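You operate a simulated robot arm through the tools that you are given. There is no shell and no other tool.

You are at the controls of a simulated robot arm. One attempt, no reset.

JOB
Park seat 21 for the holidays.
Fine: shut the computer down, push the camera in, turn the screen square to the desk and lower it to its stop.

The check looks at the end state, three seconds after you hand in, the way a careful person would. Anything else that was tipped, shoved, dropped, spilled or broken makes it a failure.

ROBOT AND FRAMES
A 7-joint arm with a fingered hand, fixed in place. Base frame: the origin is on the floor under the middle of its stand, x ahead of it, y to its left, z up; the work surface is at about z = 740. Readings come in mm, degrees, newtons and seconds.
With the tool pointing down near the work surface it reaches from about 160 to 800 mm from the base axis. Its first joint turns from -143.0 to 143.0 degrees. Payload 3 kg.
The TCP is the grasp point between the finger pads, 26 mm short of the fingertips. In the tool frame z runs along the fingers and y along their closing line. The gripper opens to 148 mm; its body begins 73 mm behind the TCP. The gripper is a hand of 3 fingers: y runs from the thumb to the fingers, the wrist lies at [0, 0, -229] in the tool frame, and closing takes about 1.5 s.
Orientation is told as [roll, pitch, yaw] about the base's x, y, z axes, in that order, counted from this pose: with the fingers straight down and closing along the base's y, the tool's x points along the base's -x, its y along +y and its z along -z.

CONTROLS
- The arm moves only by the tool send_rows. Its argument "series" is a list of rows, each an object (a shift or turn left out is 0, a gripper value left out holds the last) with "translation": the shift along the tool's x, y, z in mm, a list of three; "turn": the turn, a rotation vector about the tool's x, y, z in rad, a list of three. In form: [{"translation": [tx, ty, tz], "turn": [wx, wy, wz]}, ...]. A call has 1 to 20 rows; each row shifts and turns the commanded pose from where the row before left it, along the tool's axes as they then stand. "grip" is the gripper command, from -1 (shut) to 1 (fully open), values between in proportion, set as the call begins (left out, the last holds). A row lasts 0.2 s, in which the tool goes at most 50 mm and 8.6 degrees; a call with a longer step from one row to the next is refused whole, and so is a gripper value outside its range. Where a pose cannot be reached the arm comes as near as it can. A force on the tool above 90 N (or 10 N above the force at the start of the call, whichever is more), or a blocked arm, ends the call early, and 0.2 s more pass. The fingers move at their own pace (about 153 mm/s each) and stop on an object; they squeeze with about 24 N. The grip force told is the motor's: it shows also when the fingers shut on nothing. Time passes only in rows, and 0.2 s behind the last, so rows that do not move let the fingers close. The reply holds the time, the measured pose of the TCP, the force on the tool along the base axes, the opening and the grip force, in the units named above and with some noise, with the torque about the TCP (base axes, N m) and any sound that the robot's microphone picked up.
- Cameras (640 x 400 px; columns grow to the right, rows downward): "scene" is fixed at [393.5, 656.9, 1673.8]; the picture's right is [0.82, 0.58, 0.00], its down [-0.41, 0.58, -0.71] and it looks along [-0.41, 0.58, 0.71] (base axes); focal length 214 px, centre (320, 200). "wrist" rides on the gripper at [68, -39, -90] in the tool frame; the picture's right is [0.50, 0.87, 0.00], its down [-0.65, 0.38, -0.65] and it looks along [-0.57, 0.33, 0.76] (tool axes); focal length 222 px, centre (320, 200). There is no depth. A picture from a camera that has moved, and an enlarged one, comes with that camera's place and axes in the base frame and with its lens. The place of the scene camera against the robot may be out by one fixed shift of up to 12 mm in any direction.
- get_image(camera): a new picture of that camera. The clock stands still meanwhile.
- slide_trunk(by): slides the trunk up (or, below 0, down) by that many mm; the arm rides with it, the base frame stays. It gives what a move gives, with no picture.
- grasp_type(shape): the hand has 3 fingers and takes this shape, open, in about a second: jaw (thumb against the fingers, like two jaws); tri (thumb and two fingers); tip (a fingertip pinch); poke (one finger out to press); point (the index stretched); flat (the hand flat); cup (the hand cupped); fist (a fist). The gripper value then closes the fingers along that shape, each until it touches; the sizes above hold for jaw. It gives what a move gives, with no picture.
- zoom(camera, box): a new picture of the part [left, top, right, bottom] of that camera's present view, enlarged. The clock stands still meanwhile.
- close_job(): hands the job in; it is judged then, once.

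Places have to be worked out from the pictures, the camera data and where the tool is seen. Open the gripper and draw the arm clear of the work before you hand the job in, unless the task says otherwise.

The tools are called after ">>>" as a command line: name --argument value ..., lists and objects as JSON in quotes. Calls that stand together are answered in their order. send_rows: Moves the arm, as the interface text tells. Its arguments: {"type":"object","properties":{"series":{"type":"array","items":{"type":"object","properties":{"translation":{"type":"array","items":{"type":"number"}},"turn":{"type":"array","items":{"type":"number"}}}}},"grip":{"type":"number"}},"required":["series"]} The other tools are called the same way: slide_trunk (by) moves the trunk up or down; grasp_type (shape) gives the hand a shape; get_image (camera) takes a picture; zoom (camera, box) takes an enlarged picture of a part of a camera's view; close_job () hands the job in.

At the start:

```text
clock: 0.0
tcp_pos: [885.4, -193.1, 1408.2]
orientation: [0.1, -0.3, -0.1]
contact_force: [-0.6, 0.2, 0.2]
torque: [-0.02, 0.04, -0.02]
finger_gap: 148.0
grasp_force: 0.0
shape: jaw
trunk travel left (down, up): [-762.0, 128.0]
```

scene: 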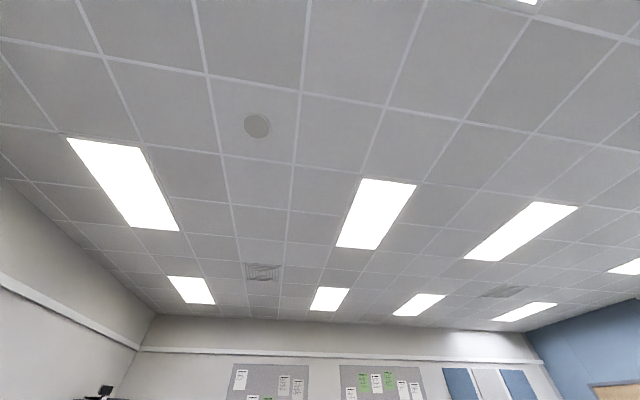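
wrist: 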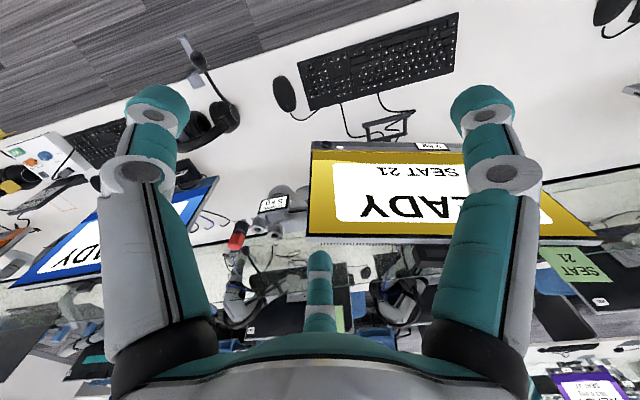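

The scene camera looks at the ceiling, so it is no use; the wrist camera shows a yellow "READY SEAT 21" screen. I take a fresh wrist picture and zooms to get camera data.

>>> get_image --camera "wrist"

>>> zoom --camera "wrist" --box '[280, 120, 480, 260]'

>>> zoom --camera "wrist" --box '[480, 200, 640, 400]'

>>> zoom --camera "wrist" --box '[200, 180, 480, 350]'

```text
taken
camera wrist: at [817.0, -232.4, 1497.4], right [-0.5, 0.87, 0.0], down [0.65, 0.38, 0.66], along [0.57, 0.33, -0.75], focal length 222 px, centre (320, 200)
```

wrist: 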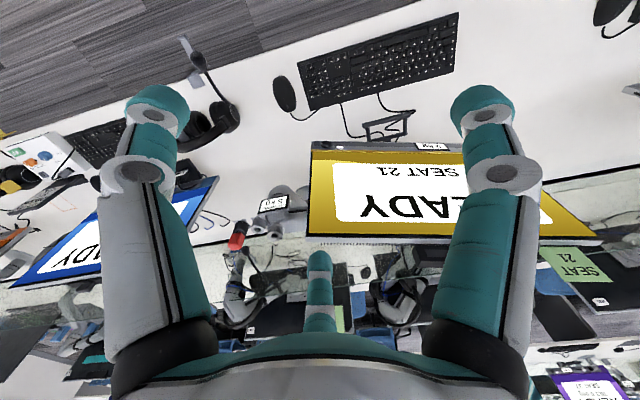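

```text
2.86 times, centred on (380, 190) of wrist
camera zoom: at [817.0, -232.4, 1497.4], right [-0.5, 0.87, 0.0], down [0.65, 0.38, 0.66], along [0.57, 0.33, -0.75], focal length 635 px, centre (149, 229)
```

zoom: 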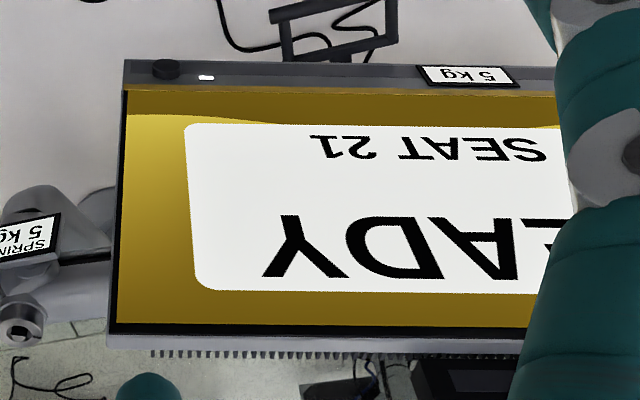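

```text
2.00 times, centred on (560, 300) of wrist
camera zoom: at [817.0, -232.4, 1497.4], right [-0.5, 0.87, 0.0], down [0.65, 0.38, 0.66], along [0.57, 0.33, -0.75], focal length 444 px, centre (-160, 0)
```

zoom: 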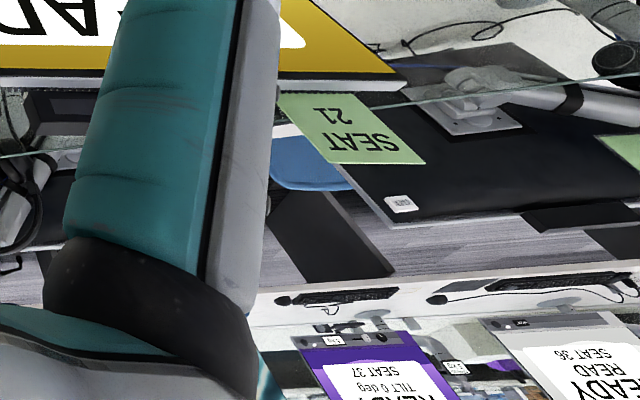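

```text
2.29 times, centred on (340, 265) of wrist
camera zoom: at [817.0, -232.4, 1497.4], right [-0.5, 0.87, 0.0], down [0.65, 0.38, 0.66], along [0.57, 0.33, -0.75], focal length 508 px, centre (274, 51)
```

zoom: 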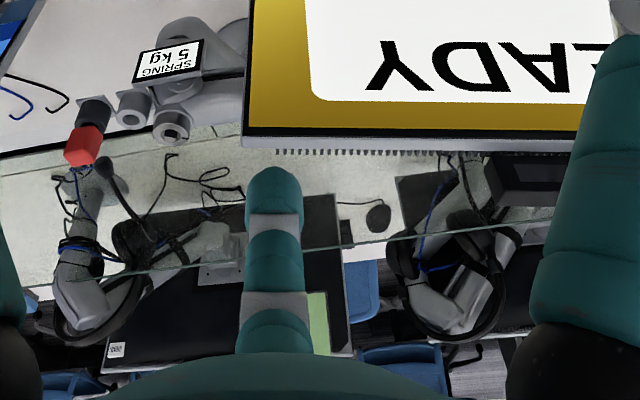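

The desk seems turned about 45° to the base, with the seat 21 screen ahead-left of the hand. I pull the hand back toward the base for a second viewpoint to triangulate.

>>> send_rows --series '[{"translation": [45, 0, 0]}, {"translation": [45, 0, 0]}, {"translation": [45, 0, 0]}, {"translation": [45, 0, 0]}, {"translation": [45, 0, 0]}, {"translation": [45, 0, 0]}]'

>>> get_image --camera "wrist"

```text
clock: 1.4
tcp_pos: [813.2, -194.1, 1376.5]
orientation: [0.2, -0.4, 0.0]
contact_force: [0.0, 0.1, -0.2]
torque: [-0.01, 0.01, -0.01]
finger_gap: 147.8
grasp_force: 0.0
shape: jaw
out of reach, approached as far as the arm can: row 1, 2, 3, 4, 5, 6
trunk travel left (down, up): [-762.0, 128.0]
```

```text
taken
camera wrist: at [746.0, -233.8, 1466.1], right [-0.5, 0.87, 0.0], down [0.65, 0.38, 0.66], along [0.57, 0.33, -0.75], focal length 222 px, centre (320, 200)
```

wrist: 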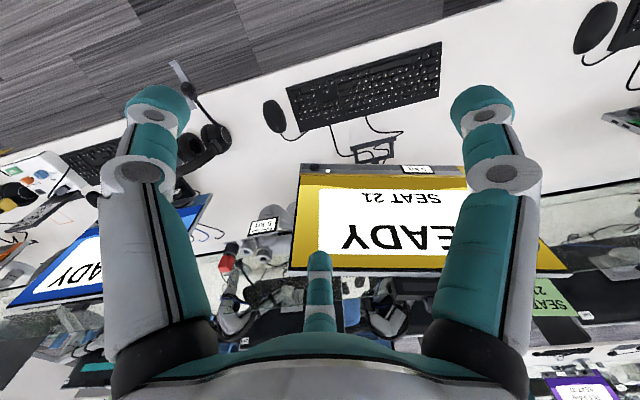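

The arm stopped short at this height, and the baseline is too small. I lower the trunk 150 mm, which should open up reach and give a better baseline.

>>> slide_trunk --by -150

>>> get_image --camera "wrist"

```text
clock: 3.1
tcp_pos: [813.6, -194.1, 1226.8]
orientation: [0.3, -0.4, 0.0]
contact_force: [0.3, -0.1, 0.4]
torque: [0.0, 0.02, -0.04]
finger_gap: 147.8
grasp_force: 0.0
shape: jaw
trunk travel left (down, up): [-612.0, 278.0]
```

```text
taken
camera wrist: at [746.0, -233.3, 1316.2], right [-0.5, 0.87, 0.0], down [0.65, 0.38, 0.66], along [0.57, 0.33, -0.75], focal length 222 px, centre (320, 200)
```

wrist: 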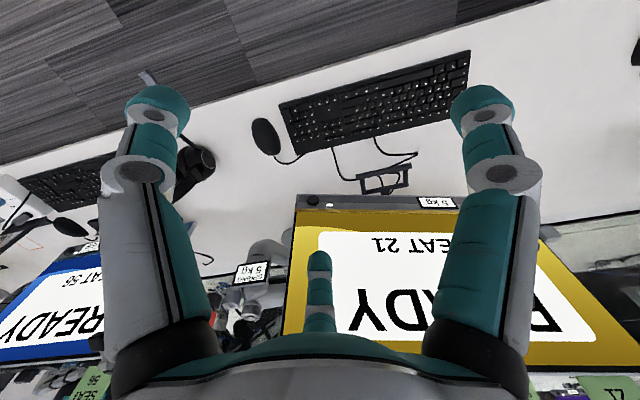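

Triangulating gives the screen's bottom bar from about (1078,-105,904) to beyond (919,205,904), at about 117° while the desk edge is at about 135°. I zoom in on details of the bar, the arm and the far side.

>>> zoom --camera "wrist" --box '[280, 150, 480, 275]'

>>> zoom --camera "wrist" --box '[180, 180, 340, 340]'

>>> zoom --camera "wrist" --box '[500, 240, 640, 400]'

>>> zoom --camera "wrist" --box '[230, 40, 480, 200]'

```text
3.20 times, centred on (380, 212) of wrist
camera zoom: at [746.0, -233.3, 1316.2], right [-0.5, 0.87, 0.0], down [0.65, 0.38, 0.66], along [0.57, 0.33, -0.75], focal length 711 px, centre (128, 160)
```

zoom: 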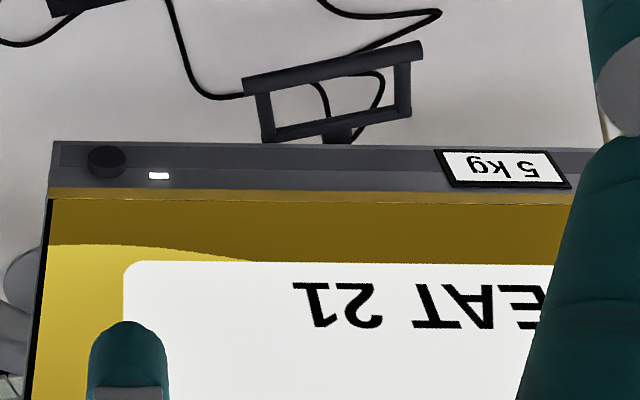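

```text
2.50 times, centred on (260, 260) of wrist
camera zoom: at [746.0, -233.3, 1316.2], right [-0.5, 0.87, 0.0], down [0.65, 0.38, 0.66], along [0.57, 0.33, -0.75], focal length 555 px, centre (470, 50)
```

zoom: 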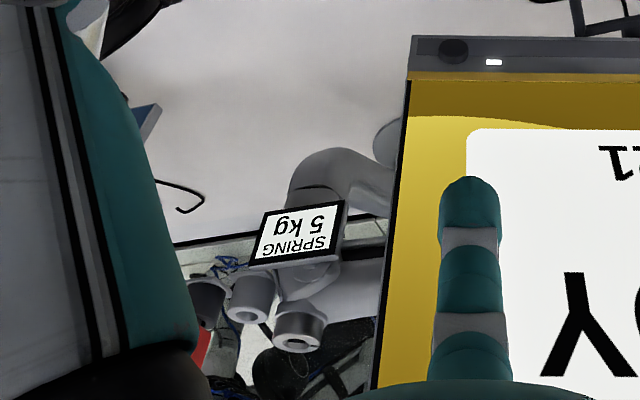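

```text
2.50 times, centred on (570, 320) of wrist
camera zoom: at [746.0, -233.3, 1316.2], right [-0.5, 0.87, 0.0], down [0.65, 0.38, 0.66], along [0.57, 0.33, -0.75], focal length 555 px, centre (-305, -100)
```

zoom: 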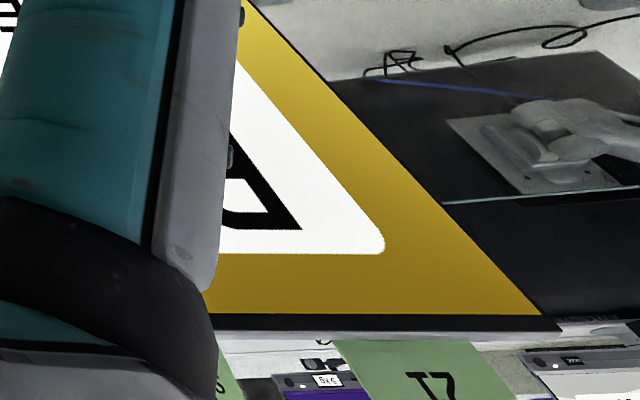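

```text
2.50 times, centred on (355, 120) of wrist
camera zoom: at [746.0, -233.3, 1316.2], right [-0.5, 0.87, 0.0], down [0.65, 0.38, 0.66], along [0.57, 0.33, -0.75], focal length 555 px, centre (232, 400)
```

zoom: 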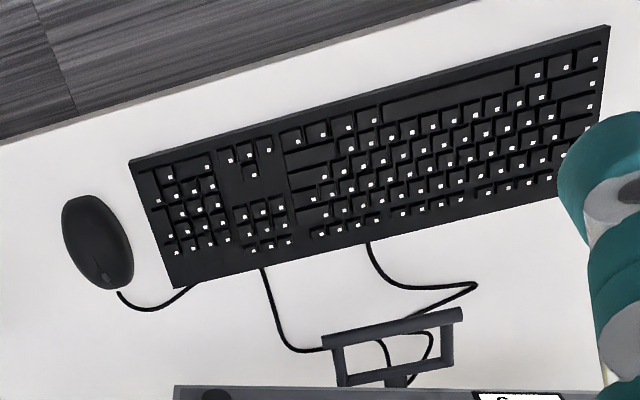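

The dark frame under the bar looks like a grab handle, with a round power button and LED at the bar's left end. I make a fist so that the fingers stop blocking the view, and look again.

>>> grasp_type --shape "fist"

>>> get_image --camera "wrist"

```text
clock: 4.0
tcp_pos: [812.9, -195.0, 1226.5]
orientation: [0.2, -0.5, 0.0]
contact_force: [0.0, 0.8, 0.2]
torque: [-0.02, -0.02, -0.02]
finger_gap: 0.0
grasp_force: 0.0
shape: fist
trunk travel left (down, up): [-612.0, 278.0]
```

```text
taken
camera wrist: at [746.2, -233.4, 1316.1], right [-0.5, 0.87, 0.0], down [0.65, 0.38, 0.66], along [0.57, 0.33, -0.75], focal length 222 px, centre (320, 200)
```

wrist: 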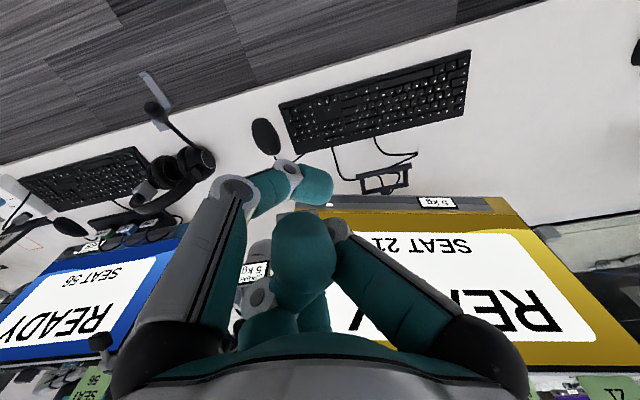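

The bar's right end is at about (825,337,904), so the screen is about 510 mm wide and 15° off the desk edge. I raise the trunk to look at the top edge with the fingers out of the way.

>>> slide_trunk --by 200

>>> get_image --camera "wrist"

>>> zoom --camera "wrist" --box '[280, 130, 600, 330]'

```text
clock: 6.2
tcp_pos: [813.1, -193.2, 1426.1]
orientation: [0.2, -0.4, 0.1]
contact_force: [-0.8, 0.1, 1.1]
torque: [0.02, -0.01, 0.01]
finger_gap: 0.0
grasp_force: 0.0
shape: fist
trunk travel left (down, up): [-812.0, 78.0]
```

```text
taken
camera wrist: at [746.3, -233.5, 1516.0], right [-0.5, 0.87, 0.0], down [0.65, 0.38, 0.66], along [0.57, 0.33, -0.75], focal length 222 px, centre (320, 200)
```

wrist: 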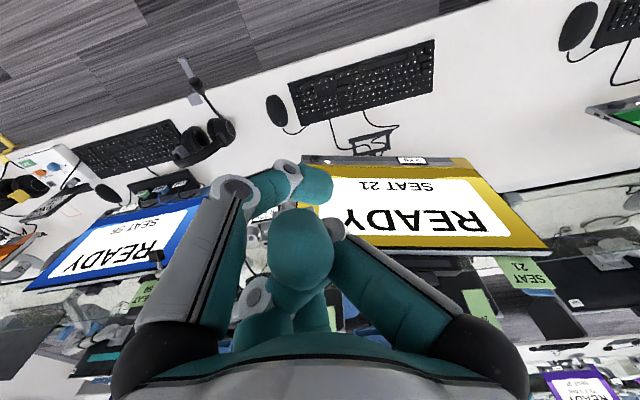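

```text
2.00 times, centred on (440, 230) of wrist
camera zoom: at [746.3, -233.5, 1516.0], right [-0.5, 0.87, 0.0], down [0.65, 0.38, 0.66], along [0.57, 0.33, -0.75], focal length 444 px, centre (80, 140)
```

zoom: 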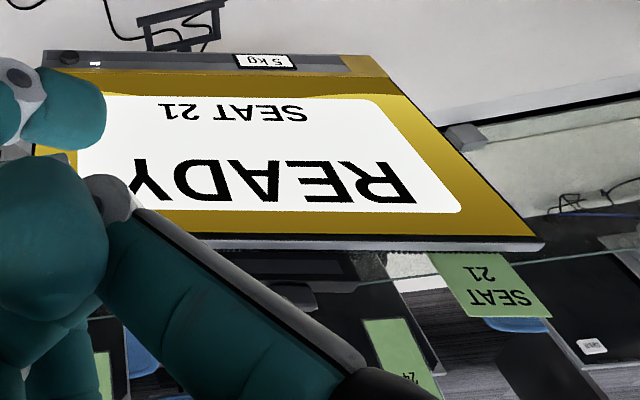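

I zoom closer on the dark box just above the screen's top edge; it may be the pop-up camera or something behind it.

>>> zoom --camera "wrist" --box '[380, 220, 560, 320]'

>>> zoom --camera "wrist" --box '[520, 330, 640, 400]'

>>> zoom --camera "wrist" --box '[0, 180, 240, 340]'

```text
3.56 times, centred on (470, 270) of wrist
camera zoom: at [746.3, -233.5, 1516.0], right [-0.5, 0.87, 0.0], down [0.65, 0.38, 0.66], along [0.57, 0.33, -0.75], focal length 790 px, centre (-213, -49)
```

zoom: 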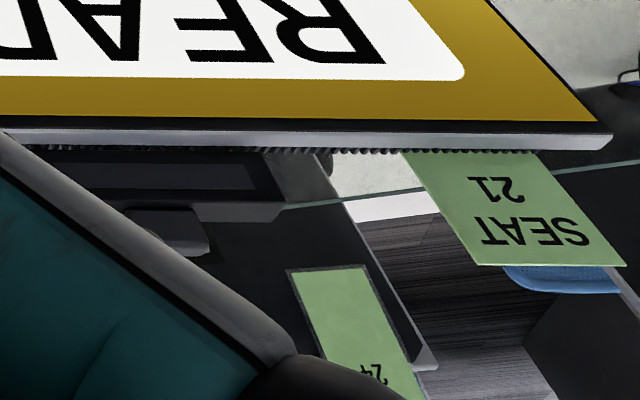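

```text
5.33 times, centred on (580, 365) of wrist
camera zoom: at [746.3, -233.5, 1516.0], right [-0.5, 0.87, 0.0], down [0.65, 0.38, 0.66], along [0.57, 0.33, -0.75], focal length 1185 px, centre (-1067, -680)
```

zoom: 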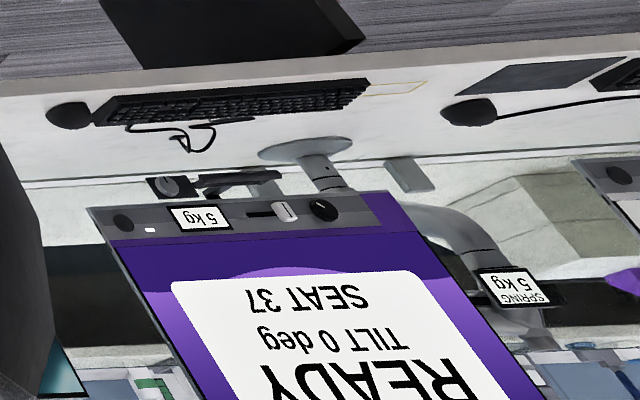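

```text
2.50 times, centred on (120, 260) of wrist
camera zoom: at [746.3, -233.5, 1516.0], right [-0.5, 0.87, 0.0], down [0.65, 0.38, 0.66], along [0.57, 0.33, -0.75], focal length 555 px, centre (820, 50)
```

zoom: 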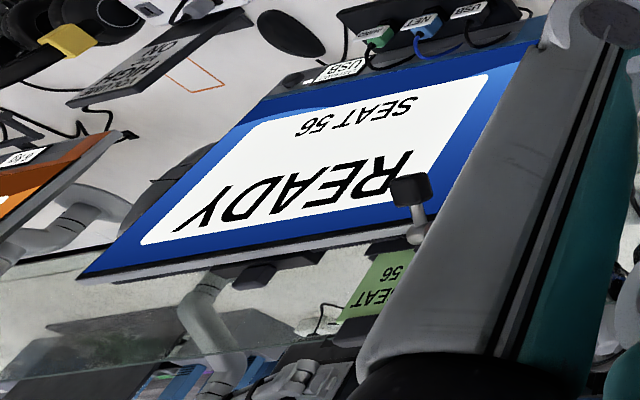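

The view of the top is still poor and the left arm area is hidden. I turn the hand about its own axis by about 90° to look along the desk toward the arm and pole on the left.

>>> send_rows --series '[{"turn": [0, 0, 0.143]}, {"turn": [0, 0, 0.143]}, {"turn": [0, 0, 0.143]}, {"turn": [0, 0, 0.143]}, {"turn": [0, 0, 0.143]}, {"turn": [0, 0, 0.143]}, {"turn": [0, 0, 0.143]}, {"turn": [0, 0, 0.143]}, {"turn": [0, 0, 0.143]}, {"turn": [0, 0, 0.143]}, {"turn": [0, 0, 0.143]}]'

>>> get_image --camera "wrist"

```text
clock: 8.6
tcp_pos: [814.2, -192.9, 1426.1]
orientation: [0.5, 0.2, -90.2]
contact_force: [0.6, -0.1, 0.5]
torque: [-0.01, -0.01, -0.02]
finger_gap: 0.0
grasp_force: 0.1
shape: fist
trunk travel left (down, up): [-812.0, 78.0]
```

```text
taken
camera wrist: at [775.1, -127.0, 1516.7], right [0.87, 0.5, 0.01], down [0.37, -0.66, 0.65], along [0.33, -0.56, -0.76], focal length 222 px, centre (320, 200)
```

wrist: 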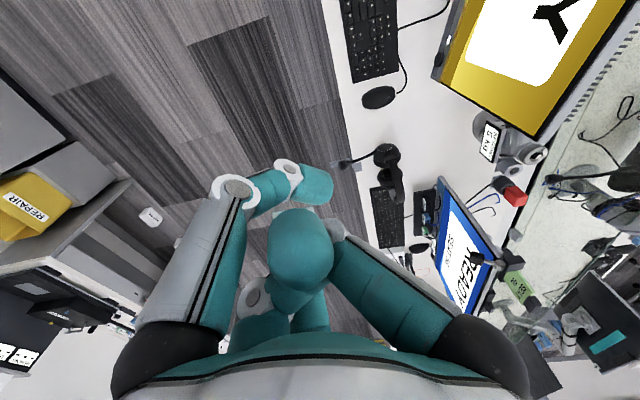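

Now the arm area to the left of the screen is in view; I zoom in on it.

>>> zoom --camera "wrist" --box '[440, 60, 600, 240]'

>>> zoom --camera "wrist" --box '[420, 0, 640, 140]'

>>> zoom --camera "wrist" --box '[400, 170, 540, 310]'

```text
2.22 times, centred on (520, 150) of wrist
camera zoom: at [775.1, -127.0, 1516.7], right [0.87, 0.5, 0.01], down [0.37, -0.66, 0.65], along [0.33, -0.56, -0.76], focal length 494 px, centre (-124, 311)
```

zoom: 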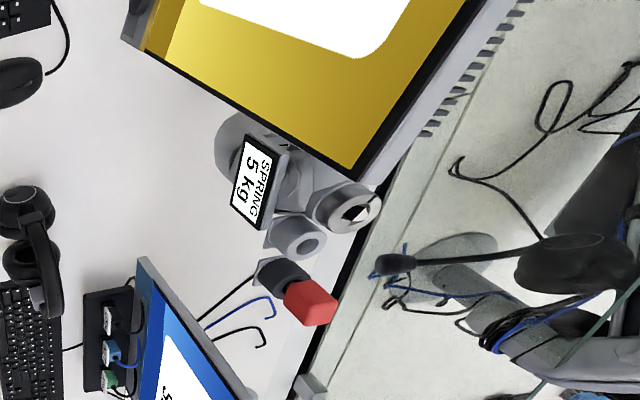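

```text
2.86 times, centred on (530, 70) of wrist
camera zoom: at [775.1, -127.0, 1516.7], right [0.87, 0.5, 0.01], down [0.37, -0.66, 0.65], along [0.33, -0.56, -0.76], focal length 635 px, centre (-280, 571)
```

zoom: 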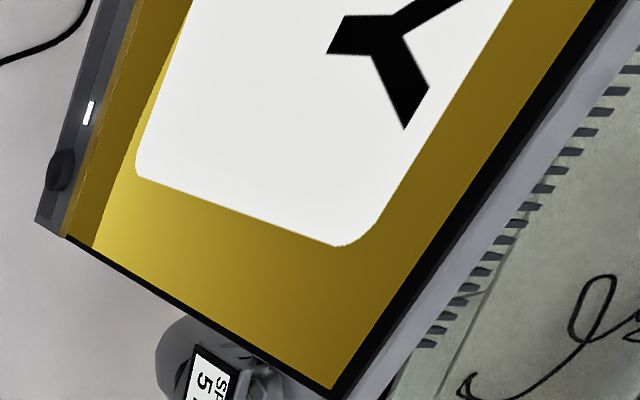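

```text
2.86 times, centred on (470, 240) of wrist
camera zoom: at [775.1, -127.0, 1516.7], right [0.87, 0.5, 0.01], down [0.37, -0.66, 0.65], along [0.33, -0.56, -0.76], focal length 635 px, centre (-109, 86)
```

zoom: 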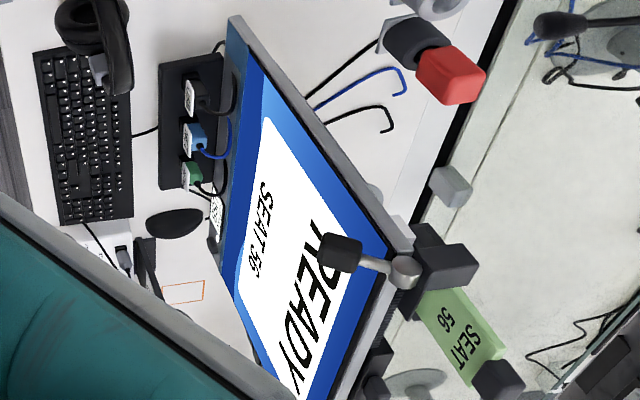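

The red-tipped part sits at about (1359,-184,1108), behind the screen and out of reach; I still need to find the camera. I turn the hand a further 90° so that the camera can ride above it once it points forward.

>>> send_rows --series '[{"turn": [0, 0, 0.143]}, {"turn": [0, 0, 0.143]}, {"turn": [0, 0, 0.143]}, {"turn": [0, 0, 0.143]}, {"turn": [0, 0, 0.143]}, {"turn": [0, 0, 0.143]}, {"turn": [0, 0, 0.143]}, {"turn": [0, 0, 0.143]}, {"turn": [0, 0, 0.143]}, {"turn": [0, 0, 0.143]}, {"turn": [0, 0, 0.143]}]'

>>> get_image --camera "wrist"

```text
clock: 11.0
tcp_pos: [813.3, -193.4, 1426.7]
orientation: [-0.2, 0.3, 179.7]
contact_force: [0.6, 0.7, 0.3]
torque: [-0.01, -0.01, 0.03]
finger_gap: 0.4
grasp_force: 0.1
shape: fist
trunk travel left (down, up): [-812.0, 78.0]
```

```text
taken
camera wrist: at [881.5, -156.2, 1516.8], right [0.5, -0.87, 0.0], down [-0.66, -0.38, 0.65], along [-0.56, -0.32, -0.76], focal length 222 px, centre (320, 200)
```

wrist: 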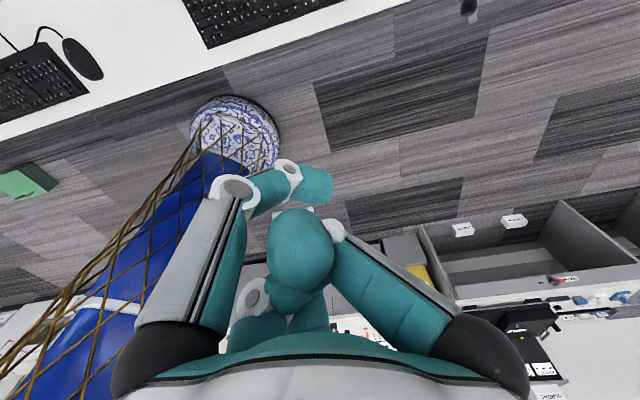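

The hand turned fully round. Now I tilt the fingers up from straight down to pointing forward at the screen, so the camera looks ahead and down from above the hand.

>>> send_rows --series '[{"turn": [0.0711, 0.1241, 0]}, {"turn": [0.0711, 0.1241, 0]}, {"turn": [0.0711, 0.1241, 0]}, {"turn": [0.0711, 0.1241, 0]}, {"turn": [0.0711, 0.1241, 0]}, {"turn": [0.0711, 0.1241, 0]}, {"turn": [0.0711, 0.1241, 0]}, {"turn": [0.0711, 0.1241, 0]}, {"turn": [0.0711, 0.1241, 0]}, {"turn": [0.0711, 0.1241, 0]}, {"turn": [0.0711, 0.1241, 0]}]'

>>> get_image --camera "wrist"

```text
clock: 13.4
tcp_pos: [812.8, -193.1, 1425.6]
orientation: [-0.2, 0.3, 179.9]
contact_force: [0.0, 1.1, 0.1]
torque: [-0.01, 0.01, 0.0]
finger_gap: 0.0
grasp_force: 0.0
shape: fist
out of reach, approached as far as the arm can: row 1, 2, 3, 4, 5, 6, 7, 8, 9, 10, 11
trunk travel left (down, up): [-812.0, 78.0]
```

```text
taken
camera wrist: at [881.4, -156.0, 1516.8], right [0.5, -0.87, 0.0], down [-0.66, -0.38, 0.65], along [-0.56, -0.32, -0.76], focal length 222 px, centre (320, 200)
```

wrist: 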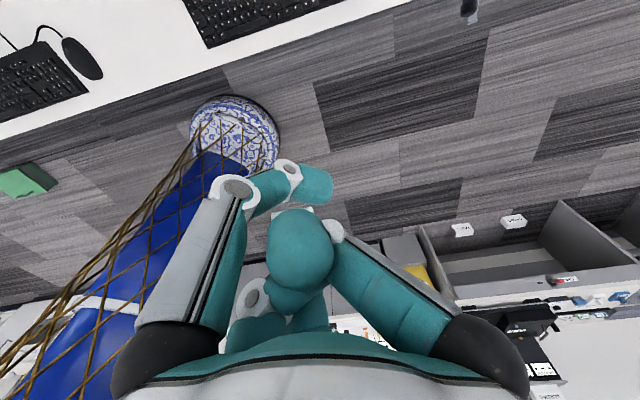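

The arm refused that tilt entirely, so this posture is at the edge of its range. I try moving the hand 200 mm lower with the arm (not the trunk), well clear of the screen, and then tilting.

>>> send_rows --series '[{"translation": [0, 0, 40]}, {"translation": [0, 0, 40]}, {"translation": [0, 0, 40]}, {"translation": [0, 0, 40]}, {"translation": [0, 0, 40]}]'

>>> send_rows --series '[{"turn": [0.0711, 0.1241, 0]}, {"turn": [0.0711, 0.1241, 0]}, {"turn": [0.0711, 0.1241, 0]}, {"turn": [0.0711, 0.1241, 0]}]'

```text
clock: 14.6
tcp_pos: [813.9, -193.1, 1417.3]
orientation: [-0.3, 0.2, 179.6]
contact_force: [-1.1, 0.5, -0.2]
torque: [-0.02, 0.03, -0.01]
finger_gap: 0.0
grasp_force: 0.0
shape: fist
out of reach, approached as far as the arm can: row 1, 2, 3, 4, 5
trunk travel left (down, up): [-812.0, 78.0]
```

```text
clock: 15.6
tcp_pos: [814.1, -194.0, 1418.2]
orientation: [-0.4, 0.2, 179.6]
contact_force: [0.4, 0.2, -0.6]
torque: [-0.02, -0.02, -0.01]
finger_gap: 0.2
grasp_force: 0.1
shape: fist
out of reach, approached as far as the arm can: row 1, 2, 3, 4
trunk travel left (down, up): [-812.0, 78.0]
```

The arm can hardly go down from here, so I probe the limits: I move the hand up and see how it responds.

>>> send_rows --series '[{"translation": [0, 0, -40]}, {"translation": [0, 0, -40]}]'

>>> send_rows --series '[{"turn": [0.0711, 0.1241, 0]}, {"turn": [0.0711, 0.1241, 0]}, {"turn": [0.0711, 0.1241, 0]}, {"turn": [0.0711, 0.1241, 0]}]'

```text
clock: 16.2
tcp_pos: [835.7, -194.7, 1437.9]
orientation: [-0.4, 0.4, 179.7]
contact_force: [-0.4, 0.6, 0.9]
torque: [0.0, 0.0, 0.01]
finger_gap: 0.2
grasp_force: 0.1
shape: fist
out of reach, approached as far as the arm can: row 1, 2
trunk travel left (down, up): [-812.0, 78.0]
```

```text
clock: 17.2
tcp_pos: [837.7, -198.9, 1438.5]
orientation: [-4.4, 7.2, 179.2]
contact_force: [0.0, -0.3, 0.1]
torque: [-0.04, 0.0, -0.01]
finger_gap: 0.0
grasp_force: 0.0
shape: fist
out of reach, approached as far as the arm can: row 1, 2, 3, 4
trunk travel left (down, up): [-812.0, 78.0]
```

The limits slide oddly, so I test whether commands start from the real pose: a small outward step along base +x.

>>> send_rows --series '[{"translation": [40, 0, 0]}]'

```text
clock: 17.6
tcp_pos: [880.0, -203.0, 1439.8]
orientation: [-4.5, 7.0, 179.1]
contact_force: [-0.2, 0.6, -0.9]
torque: [0.02, 0.02, 0.0]
finger_gap: 0.0
grasp_force: 0.0
shape: fist
trunk travel left (down, up): [-812.0, 78.0]
```

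Commands restart from the real pose and outward is reachable. I try the forward tilt again from this further-out position.

>>> send_rows --series '[{"turn": [0.0711, 0.1241, 0]}, {"turn": [0.0711, 0.1241, 0]}, {"turn": [0.0711, 0.1241, 0]}]'

>>> send_rows --series '[{"translation": [0, 0, 40]}]'

```text
clock: 18.4
tcp_pos: [904.0, -211.0, 1459.0]
orientation: [-17.7, 28.4, 175.0]
contact_force: [-0.9, 0.8, -3.2]
torque: [-0.01, -0.18, -0.03]
finger_gap: 0.0
grasp_force: 0.0
shape: fist
out of reach, approached as far as the arm can: row 2
trunk travel left (down, up): [-812.0, 78.0]
```

```text
clock: 18.8
tcp_pos: [926.4, -201.3, 1418.7]
orientation: [-18.2, 28.0, 174.8]
contact_force: [0.7, -0.1, 0.4]
torque: [-0.05, 0.01, -0.01]
finger_gap: 0.0
grasp_force: 0.1
shape: fist
trunk travel left (down, up): [-812.0, 78.0]
```

The tilt is now working, with the hand drifting outward but well above the screen top (about 1237). I continue tilting toward horizontal.

>>> send_rows --series '[{"turn": [0.0711, 0.1241, 0]}, {"turn": [0.0711, 0.1241, 0]}, {"turn": [0.0711, 0.1241, 0]}, {"turn": [0.0711, 0.1241, 0]}]'

>>> get_image --camera "wrist"

```text
clock: 19.8
tcp_pos: [923.9, -202.2, 1421.2]
orientation: [-48.3, 52.2, 154.5]
contact_force: [-0.6, -0.2, 0.5]
torque: [0.0, -0.02, -0.01]
finger_gap: 0.0
grasp_force: 0.1
shape: fist
trunk travel left (down, up): [-812.0, 78.0]
```

```text
taken
camera wrist: at [879.8, -227.3, 1529.2], right [0.49, -0.87, 0.0], down [-0.79, -0.44, -0.42], along [0.37, 0.21, -0.91], focal length 222 px, centre (320, 200)
```

wrist: 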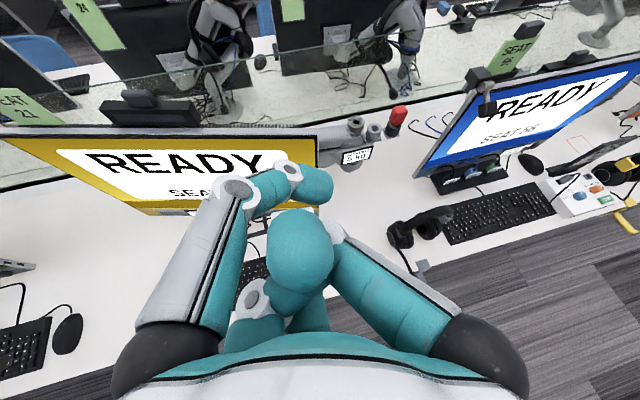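

Now I have an upright view. There is a dark box with a bump on top of the seat 21 screen, which is likely the camera; I zoom in.

>>> zoom --camera "wrist" --box '[60, 60, 260, 185]'

>>> zoom --camera "wrist" --box '[300, 90, 460, 200]'

>>> zoom --camera "wrist" --box '[420, 40, 600, 180]'

```text
3.20 times, centred on (160, 122) of wrist
camera zoom: at [879.8, -227.3, 1529.2], right [0.49, -0.87, 0.0], down [-0.79, -0.44, -0.42], along [0.37, 0.21, -0.91], focal length 711 px, centre (832, 448)
```

zoom: 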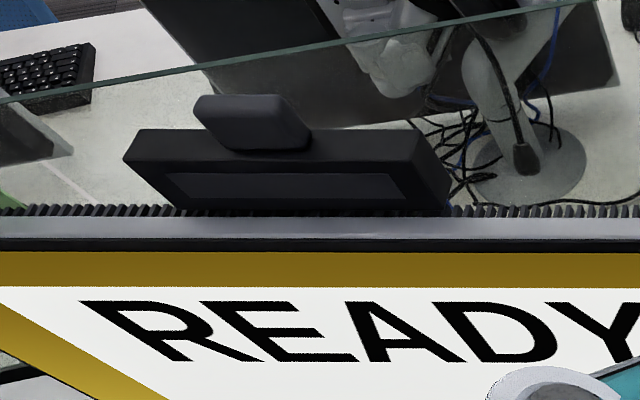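

```text
3.64 times, centred on (380, 145) of wrist
camera zoom: at [879.8, -227.3, 1529.2], right [0.49, -0.87, 0.0], down [-0.79, -0.44, -0.42], along [0.37, 0.21, -0.91], focal length 808 px, centre (102, 400)
```

zoom: 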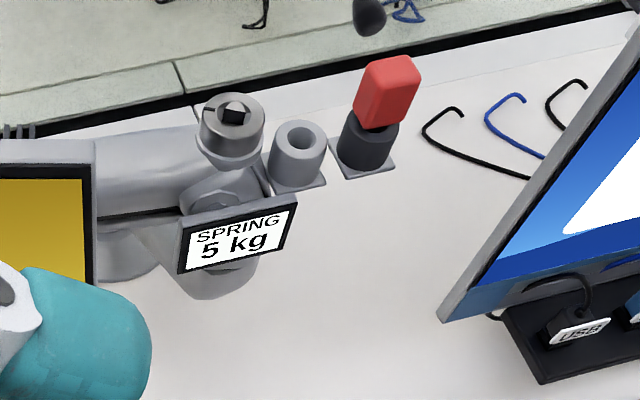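

```text
2.86 times, centred on (510, 110) of wrist
camera zoom: at [879.8, -227.3, 1529.2], right [0.49, -0.87, 0.0], down [-0.79, -0.44, -0.42], along [0.37, 0.21, -0.91], focal length 635 px, centre (-223, 457)
```

zoom: 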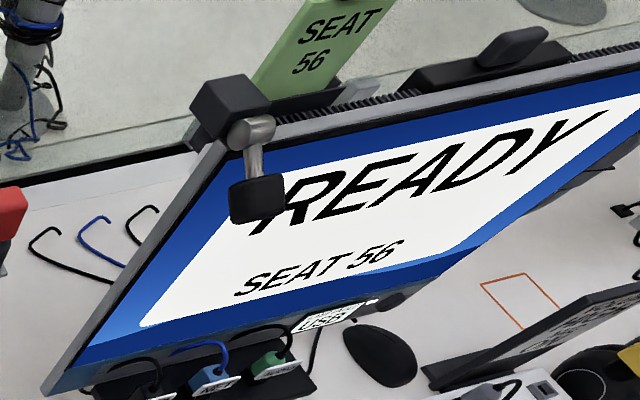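

The dark housing with a raised module is on the back of the screen's top edge: that is the pop-up camera. I move the hand 300 mm to the user's left to get a second view for triangulating it.

>>> send_rows --series '[{"translation": [-24.6, -43.4, 0]}, {"translation": [-24.6, -43.4, 0]}, {"translation": [-24.6, -43.4, 0]}, {"translation": [-24.6, -43.4, 0]}, {"translation": [-24.6, -43.4, 0]}, {"translation": [-24.6, -43.4, 0]}]'

>>> get_image --camera "wrist"

```text
clock: 21.2
tcp_pos: [777.1, 61.3, 1425.5]
orientation: [-48.0, 51.9, 154.9]
contact_force: [0.8, 0.9, -0.1]
torque: [0.02, 0.0, 0.0]
finger_gap: 0.0
grasp_force: 0.0
shape: fist
trunk travel left (down, up): [-812.0, 78.0]
```

```text
taken
camera wrist: at [733.3, 35.7, 1534.5], right [0.49, -0.87, 0.0], down [-0.79, -0.44, -0.42], along [0.37, 0.21, -0.91], focal length 222 px, centre (320, 200)
```

wrist: 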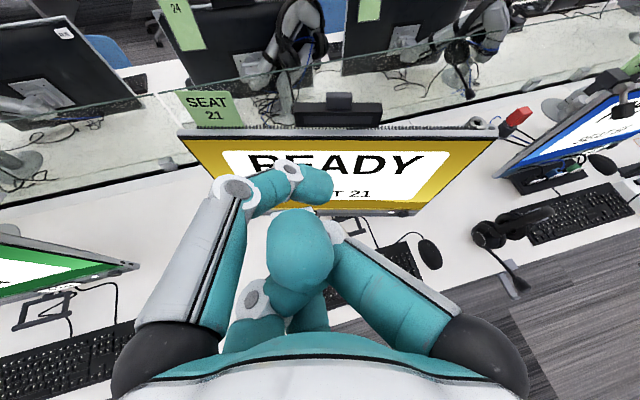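

Good second view. I zoom in on the top edge and the camera, on the top corners, and on the bottom bar.

>>> zoom --camera "wrist" --box '[260, 80, 420, 180]'

>>> zoom --camera "wrist" --box '[160, 80, 320, 180]'

>>> zoom --camera "wrist" --box '[380, 100, 540, 240]'

>>> zoom --camera "wrist" --box '[320, 180, 480, 300]'

```text
4.00 times, centred on (340, 130) of wrist
camera zoom: at [733.3, 35.7, 1534.5], right [0.49, -0.87, 0.0], down [-0.79, -0.44, -0.42], along [0.37, 0.21, -0.91], focal length 888 px, centre (240, 480)
```

zoom: 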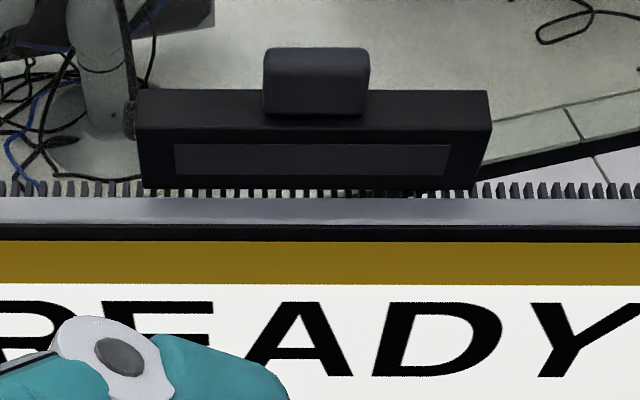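

```text
4.00 times, centred on (240, 130) of wrist
camera zoom: at [733.3, 35.7, 1534.5], right [0.49, -0.87, 0.0], down [-0.79, -0.44, -0.42], along [0.37, 0.21, -0.91], focal length 888 px, centre (640, 480)
```

zoom: 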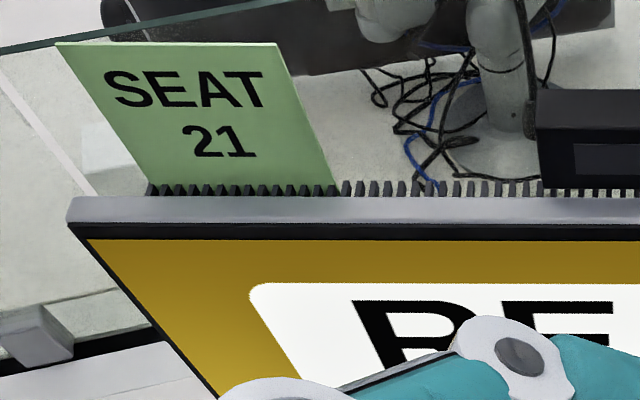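

```text
2.86 times, centred on (460, 170) of wrist
camera zoom: at [733.3, 35.7, 1534.5], right [0.49, -0.87, 0.0], down [-0.79, -0.44, -0.42], along [0.37, 0.21, -0.91], focal length 635 px, centre (-80, 286)
```

zoom: 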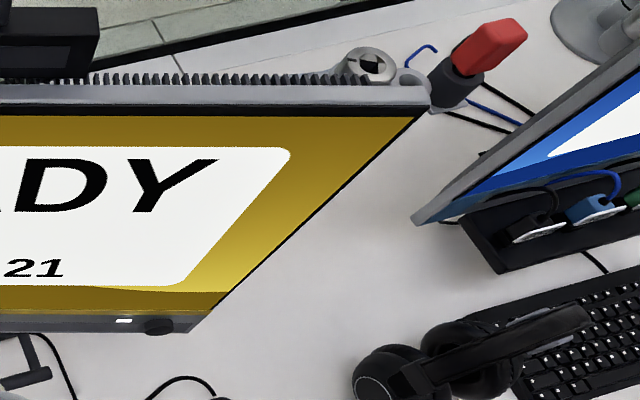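

```text
3.33 times, centred on (400, 240) of wrist
camera zoom: at [733.3, 35.7, 1534.5], right [0.49, -0.87, 0.0], down [-0.79, -0.44, -0.42], along [0.37, 0.21, -0.91], focal length 740 px, centre (53, 67)
```

zoom: 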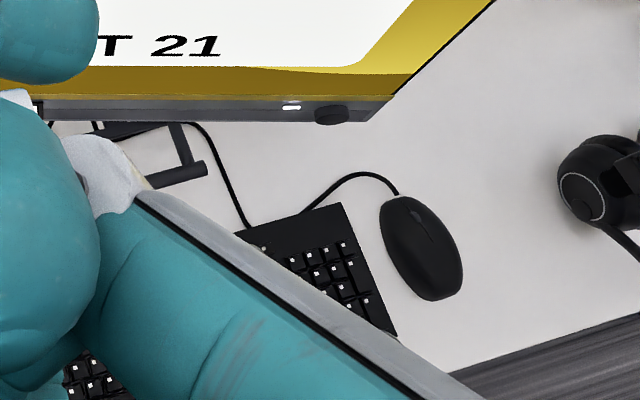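

I judge: screen top right corner (1108,-95,1244), top left (846,375,1244), i.e. yaw about 119°; button about (1076,-62,896); camera module top about (998,152,1293); grab handle around (937,65,845), aligned with the desk at about 136°. I now set the poke shape to see where the pressing finger is.

>>> grasp_type --shape "poke"

>>> get_image --camera "wrist"

>>> zoom --camera "wrist" --box '[440, 180, 640, 320]'

```text
clock: 22.1
tcp_pos: [776.8, 60.0, 1427.7]
orientation: [-48.2, 51.9, 154.8]
contact_force: [0.9, -0.1, 0.4]
torque: [-0.03, 0.06, 0.0]
finger_gap: 0.0
grasp_force: 0.0
shape: poke
trunk travel left (down, up): [-812.0, 78.0]
```

```text
taken
camera wrist: at [734.3, 34.2, 1534.3], right [0.49, -0.87, 0.0], down [-0.79, -0.44, -0.42], along [0.37, 0.21, -0.91], focal length 222 px, centre (320, 200)
```

wrist: 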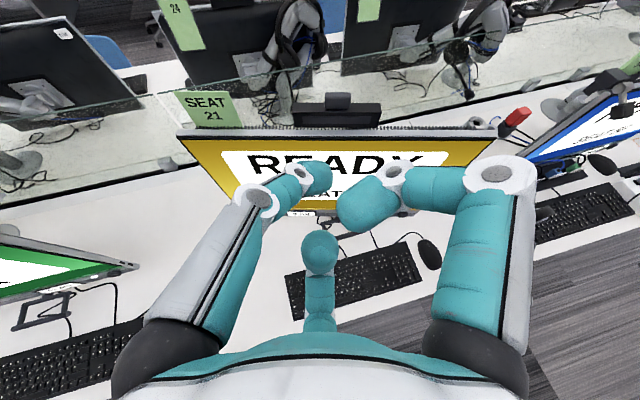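

```text
2.86 times, centred on (540, 250) of wrist
camera zoom: at [734.3, 34.2, 1534.3], right [0.49, -0.87, 0.0], down [-0.79, -0.44, -0.42], along [0.37, 0.21, -0.91], focal length 635 px, centre (-309, 57)
```

zoom: 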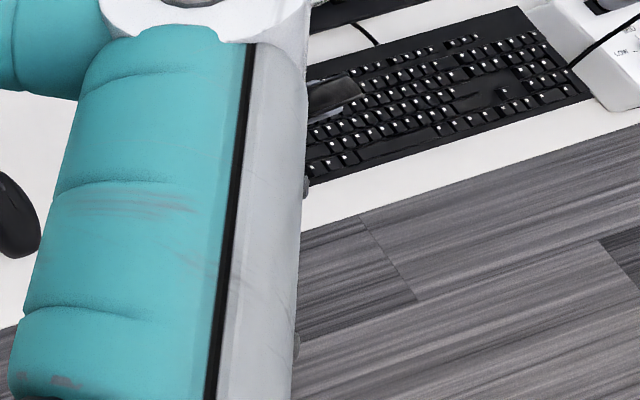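

I need to see which finger sticks out in this shape, so I zoom in on the fingers.

>>> zoom --camera "wrist" --box '[220, 140, 540, 340]'

>>> zoom --camera "wrist" --box '[270, 210, 370, 340]'

```text
2.00 times, centred on (380, 240) of wrist
camera zoom: at [734.3, 34.2, 1534.3], right [0.49, -0.87, 0.0], down [-0.79, -0.44, -0.42], along [0.37, 0.21, -0.91], focal length 444 px, centre (200, 120)
```

zoom: 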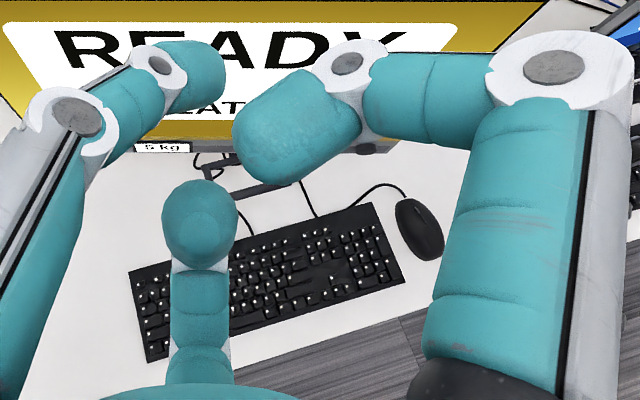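

```text
3.08 times, centred on (320, 275) of wrist
camera zoom: at [734.3, 34.2, 1534.3], right [0.49, -0.87, 0.0], down [-0.79, -0.44, -0.42], along [0.37, 0.21, -0.91], focal length 684 px, centre (320, -31)
```

zoom: 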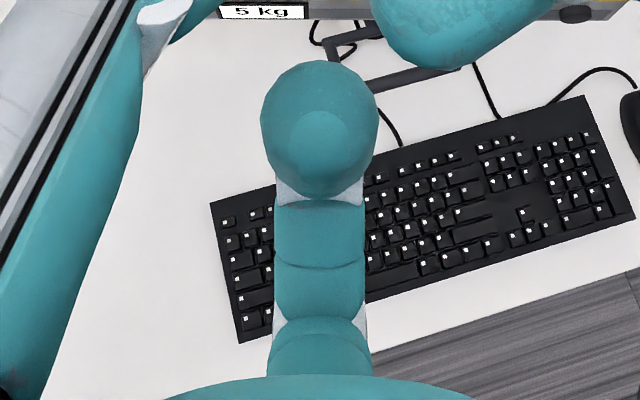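

All fingers look bent here; perhaps the shape is not at its open state. I wait a moment with the gripper fully open and look again.

>>> send_rows --series '[{"translation": [0, 0, 0]}, {"translation": [0, 0, 0]}, {"translation": [0, 0, 0]}, {"translation": [0, 0, 0]}, {"translation": [0, 0, 0]}]' --grip 1

>>> get_image --camera "wrist"

```text
clock: 23.3
tcp_pos: [777.0, 59.2, 1426.4]
orientation: [-48.2, 52.2, 154.7]
contact_force: [-0.7, -0.1, -0.6]
torque: [-0.01, -0.02, 0.0]
finger_gap: 0.0
grasp_force: 0.1
shape: poke
trunk travel left (down, up): [-812.0, 78.0]
```

```text
taken
camera wrist: at [734.1, 34.5, 1534.4], right [0.49, -0.87, 0.0], down [-0.79, -0.44, -0.42], along [0.37, 0.21, -0.91], focal length 222 px, centre (320, 200)
```

wrist: 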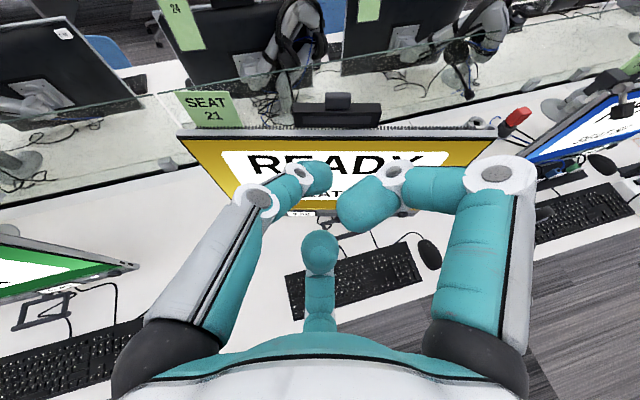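

Unchanged. I try the "point" shape (index stretched) to compare.

>>> grasp_type --shape "point"

>>> get_image --camera "wrist"

>>> zoom --camera "wrist" --box '[220, 140, 540, 340]'

```text
clock: 24.2
tcp_pos: [777.0, 59.9, 1426.1]
orientation: [-48.1, 52.0, 154.7]
contact_force: [-0.5, 0.5, -0.9]
torque: [0.0, -0.01, 0.0]
finger_gap: 142.2
grasp_force: 0.0
shape: point
trunk travel left (down, up): [-812.0, 78.0]
```

```text
taken
camera wrist: at [734.1, 34.5, 1534.4], right [0.49, -0.87, 0.0], down [-0.79, -0.44, -0.42], along [0.37, 0.21, -0.91], focal length 222 px, centre (320, 200)
```

wrist: 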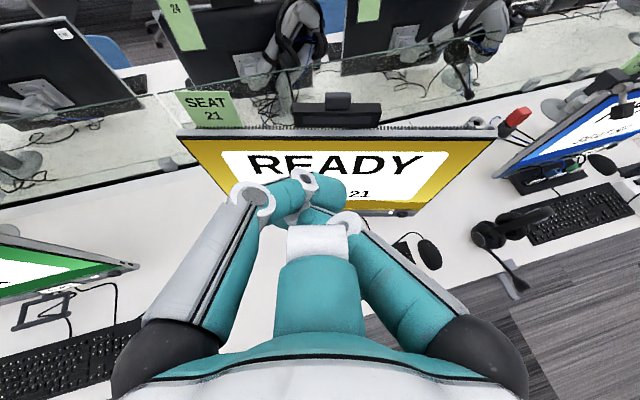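

```text
2.00 times, centred on (380, 240) of wrist
camera zoom: at [734.1, 34.5, 1534.4], right [0.49, -0.87, 0.0], down [-0.79, -0.44, -0.42], along [0.37, 0.21, -0.91], focal length 444 px, centre (200, 120)
```

zoom: 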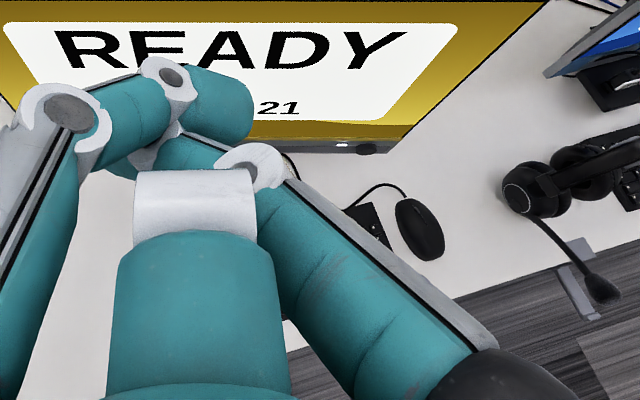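

That shape isn't clearly a single straight finger either. I check the jaw shape fully shut as a pushing tool.

>>> grasp_type --shape "jaw"

>>> send_rows --series '[{"translation": [0, 0, 0]}, {"translation": [0, 0, 0]}, {"translation": [0, 0, 0]}, {"translation": [0, 0, 0]}, {"translation": [0, 0, 0]}, {"translation": [0, 0, 0]}, {"translation": [0, 0, 0]}, {"translation": [0, 0, 0]}]' --grip -1

>>> get_image --camera "wrist"

>>> zoom --camera "wrist" --box '[220, 100, 440, 260]'

```text
clock: 25.1
tcp_pos: [776.5, 59.9, 1425.9]
orientation: [-48.1, 52.2, 154.8]
contact_force: [-0.2, -0.5, 0.5]
torque: [0.0, 0.0, -0.02]
finger_gap: 147.6
grasp_force: 0.0
shape: jaw
trunk travel left (down, up): [-812.0, 78.0]
```

```text
clock: 26.9
tcp_pos: [777.3, 59.7, 1426.8]
orientation: [-48.0, 52.1, 154.7]
contact_force: [0.0, -0.2, -1.3]
torque: [0.0, -0.02, 0.01]
finger_gap: 0.0
grasp_force: 24.0
shape: jaw
trunk travel left (down, up): [-812.0, 78.0]
```

```text
taken
camera wrist: at [734.1, 34.5, 1534.4], right [0.49, -0.87, 0.0], down [-0.79, -0.44, -0.42], along [0.37, 0.21, -0.91], focal length 222 px, centre (320, 200)
```

wrist: 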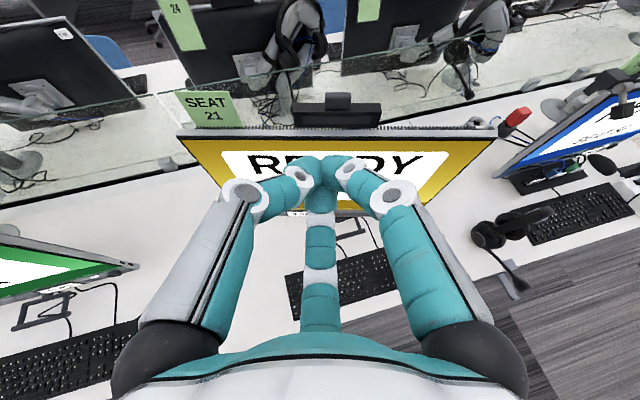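

```text
2.50 times, centred on (330, 180) of wrist
camera zoom: at [734.1, 34.5, 1534.4], right [0.49, -0.87, 0.0], down [-0.79, -0.44, -0.42], along [0.37, 0.21, -0.91], focal length 555 px, centre (295, 250)
```

zoom: 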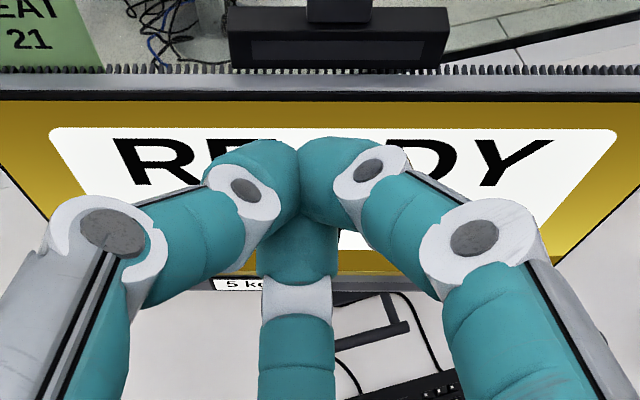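

The shut jaw gives a compact tripod tip 26 mm ahead of the TCP, which I can use for pressing. Before moving I zoom on the desk front edge to measure the desk's angle accurately.

>>> zoom --camera "wrist" --box '[440, 160, 640, 285]'

>>> zoom --camera "wrist" --box '[0, 90, 180, 220]'

>>> zoom --camera "wrist" --box '[260, 180, 460, 330]'

```text
3.20 times, centred on (540, 222) of wrist
camera zoom: at [734.1, 34.5, 1534.4], right [0.49, -0.87, 0.0], down [-0.79, -0.44, -0.42], along [0.37, 0.21, -0.91], focal length 711 px, centre (-384, 128)
```

zoom: 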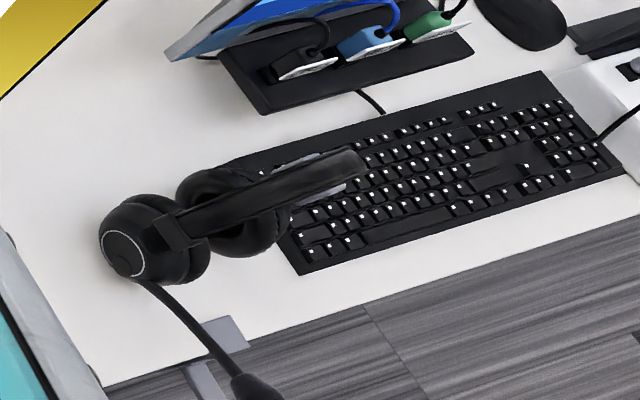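

```text
3.08 times, centred on (90, 155) of wrist
camera zoom: at [734.1, 34.5, 1534.4], right [0.49, -0.87, 0.0], down [-0.79, -0.44, -0.42], along [0.37, 0.21, -0.91], focal length 684 px, centre (1028, 338)
```

zoom: 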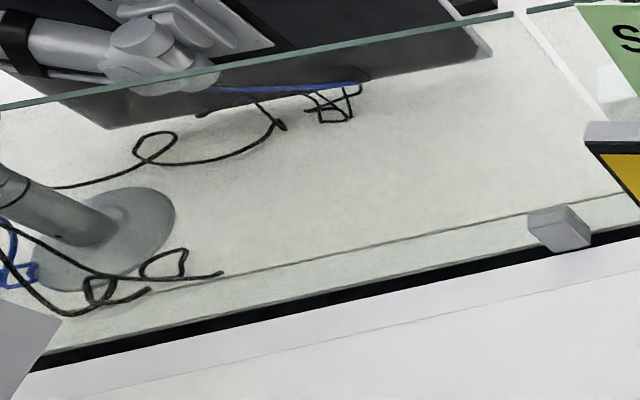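

```text
2.67 times, centred on (360, 255) of wrist
camera zoom: at [734.1, 34.5, 1534.4], right [0.49, -0.87, 0.0], down [-0.79, -0.44, -0.42], along [0.37, 0.21, -0.91], focal length 592 px, centre (213, 53)
```

zoom: 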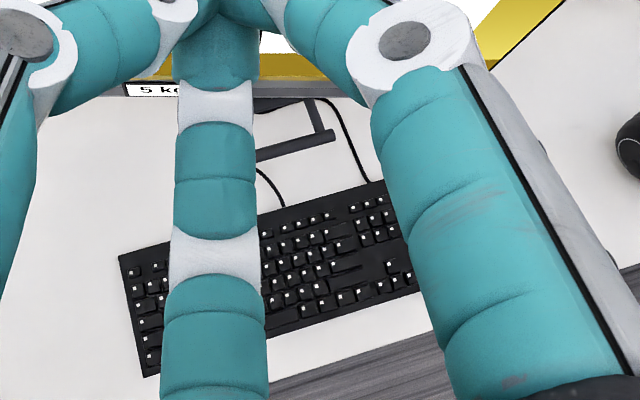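

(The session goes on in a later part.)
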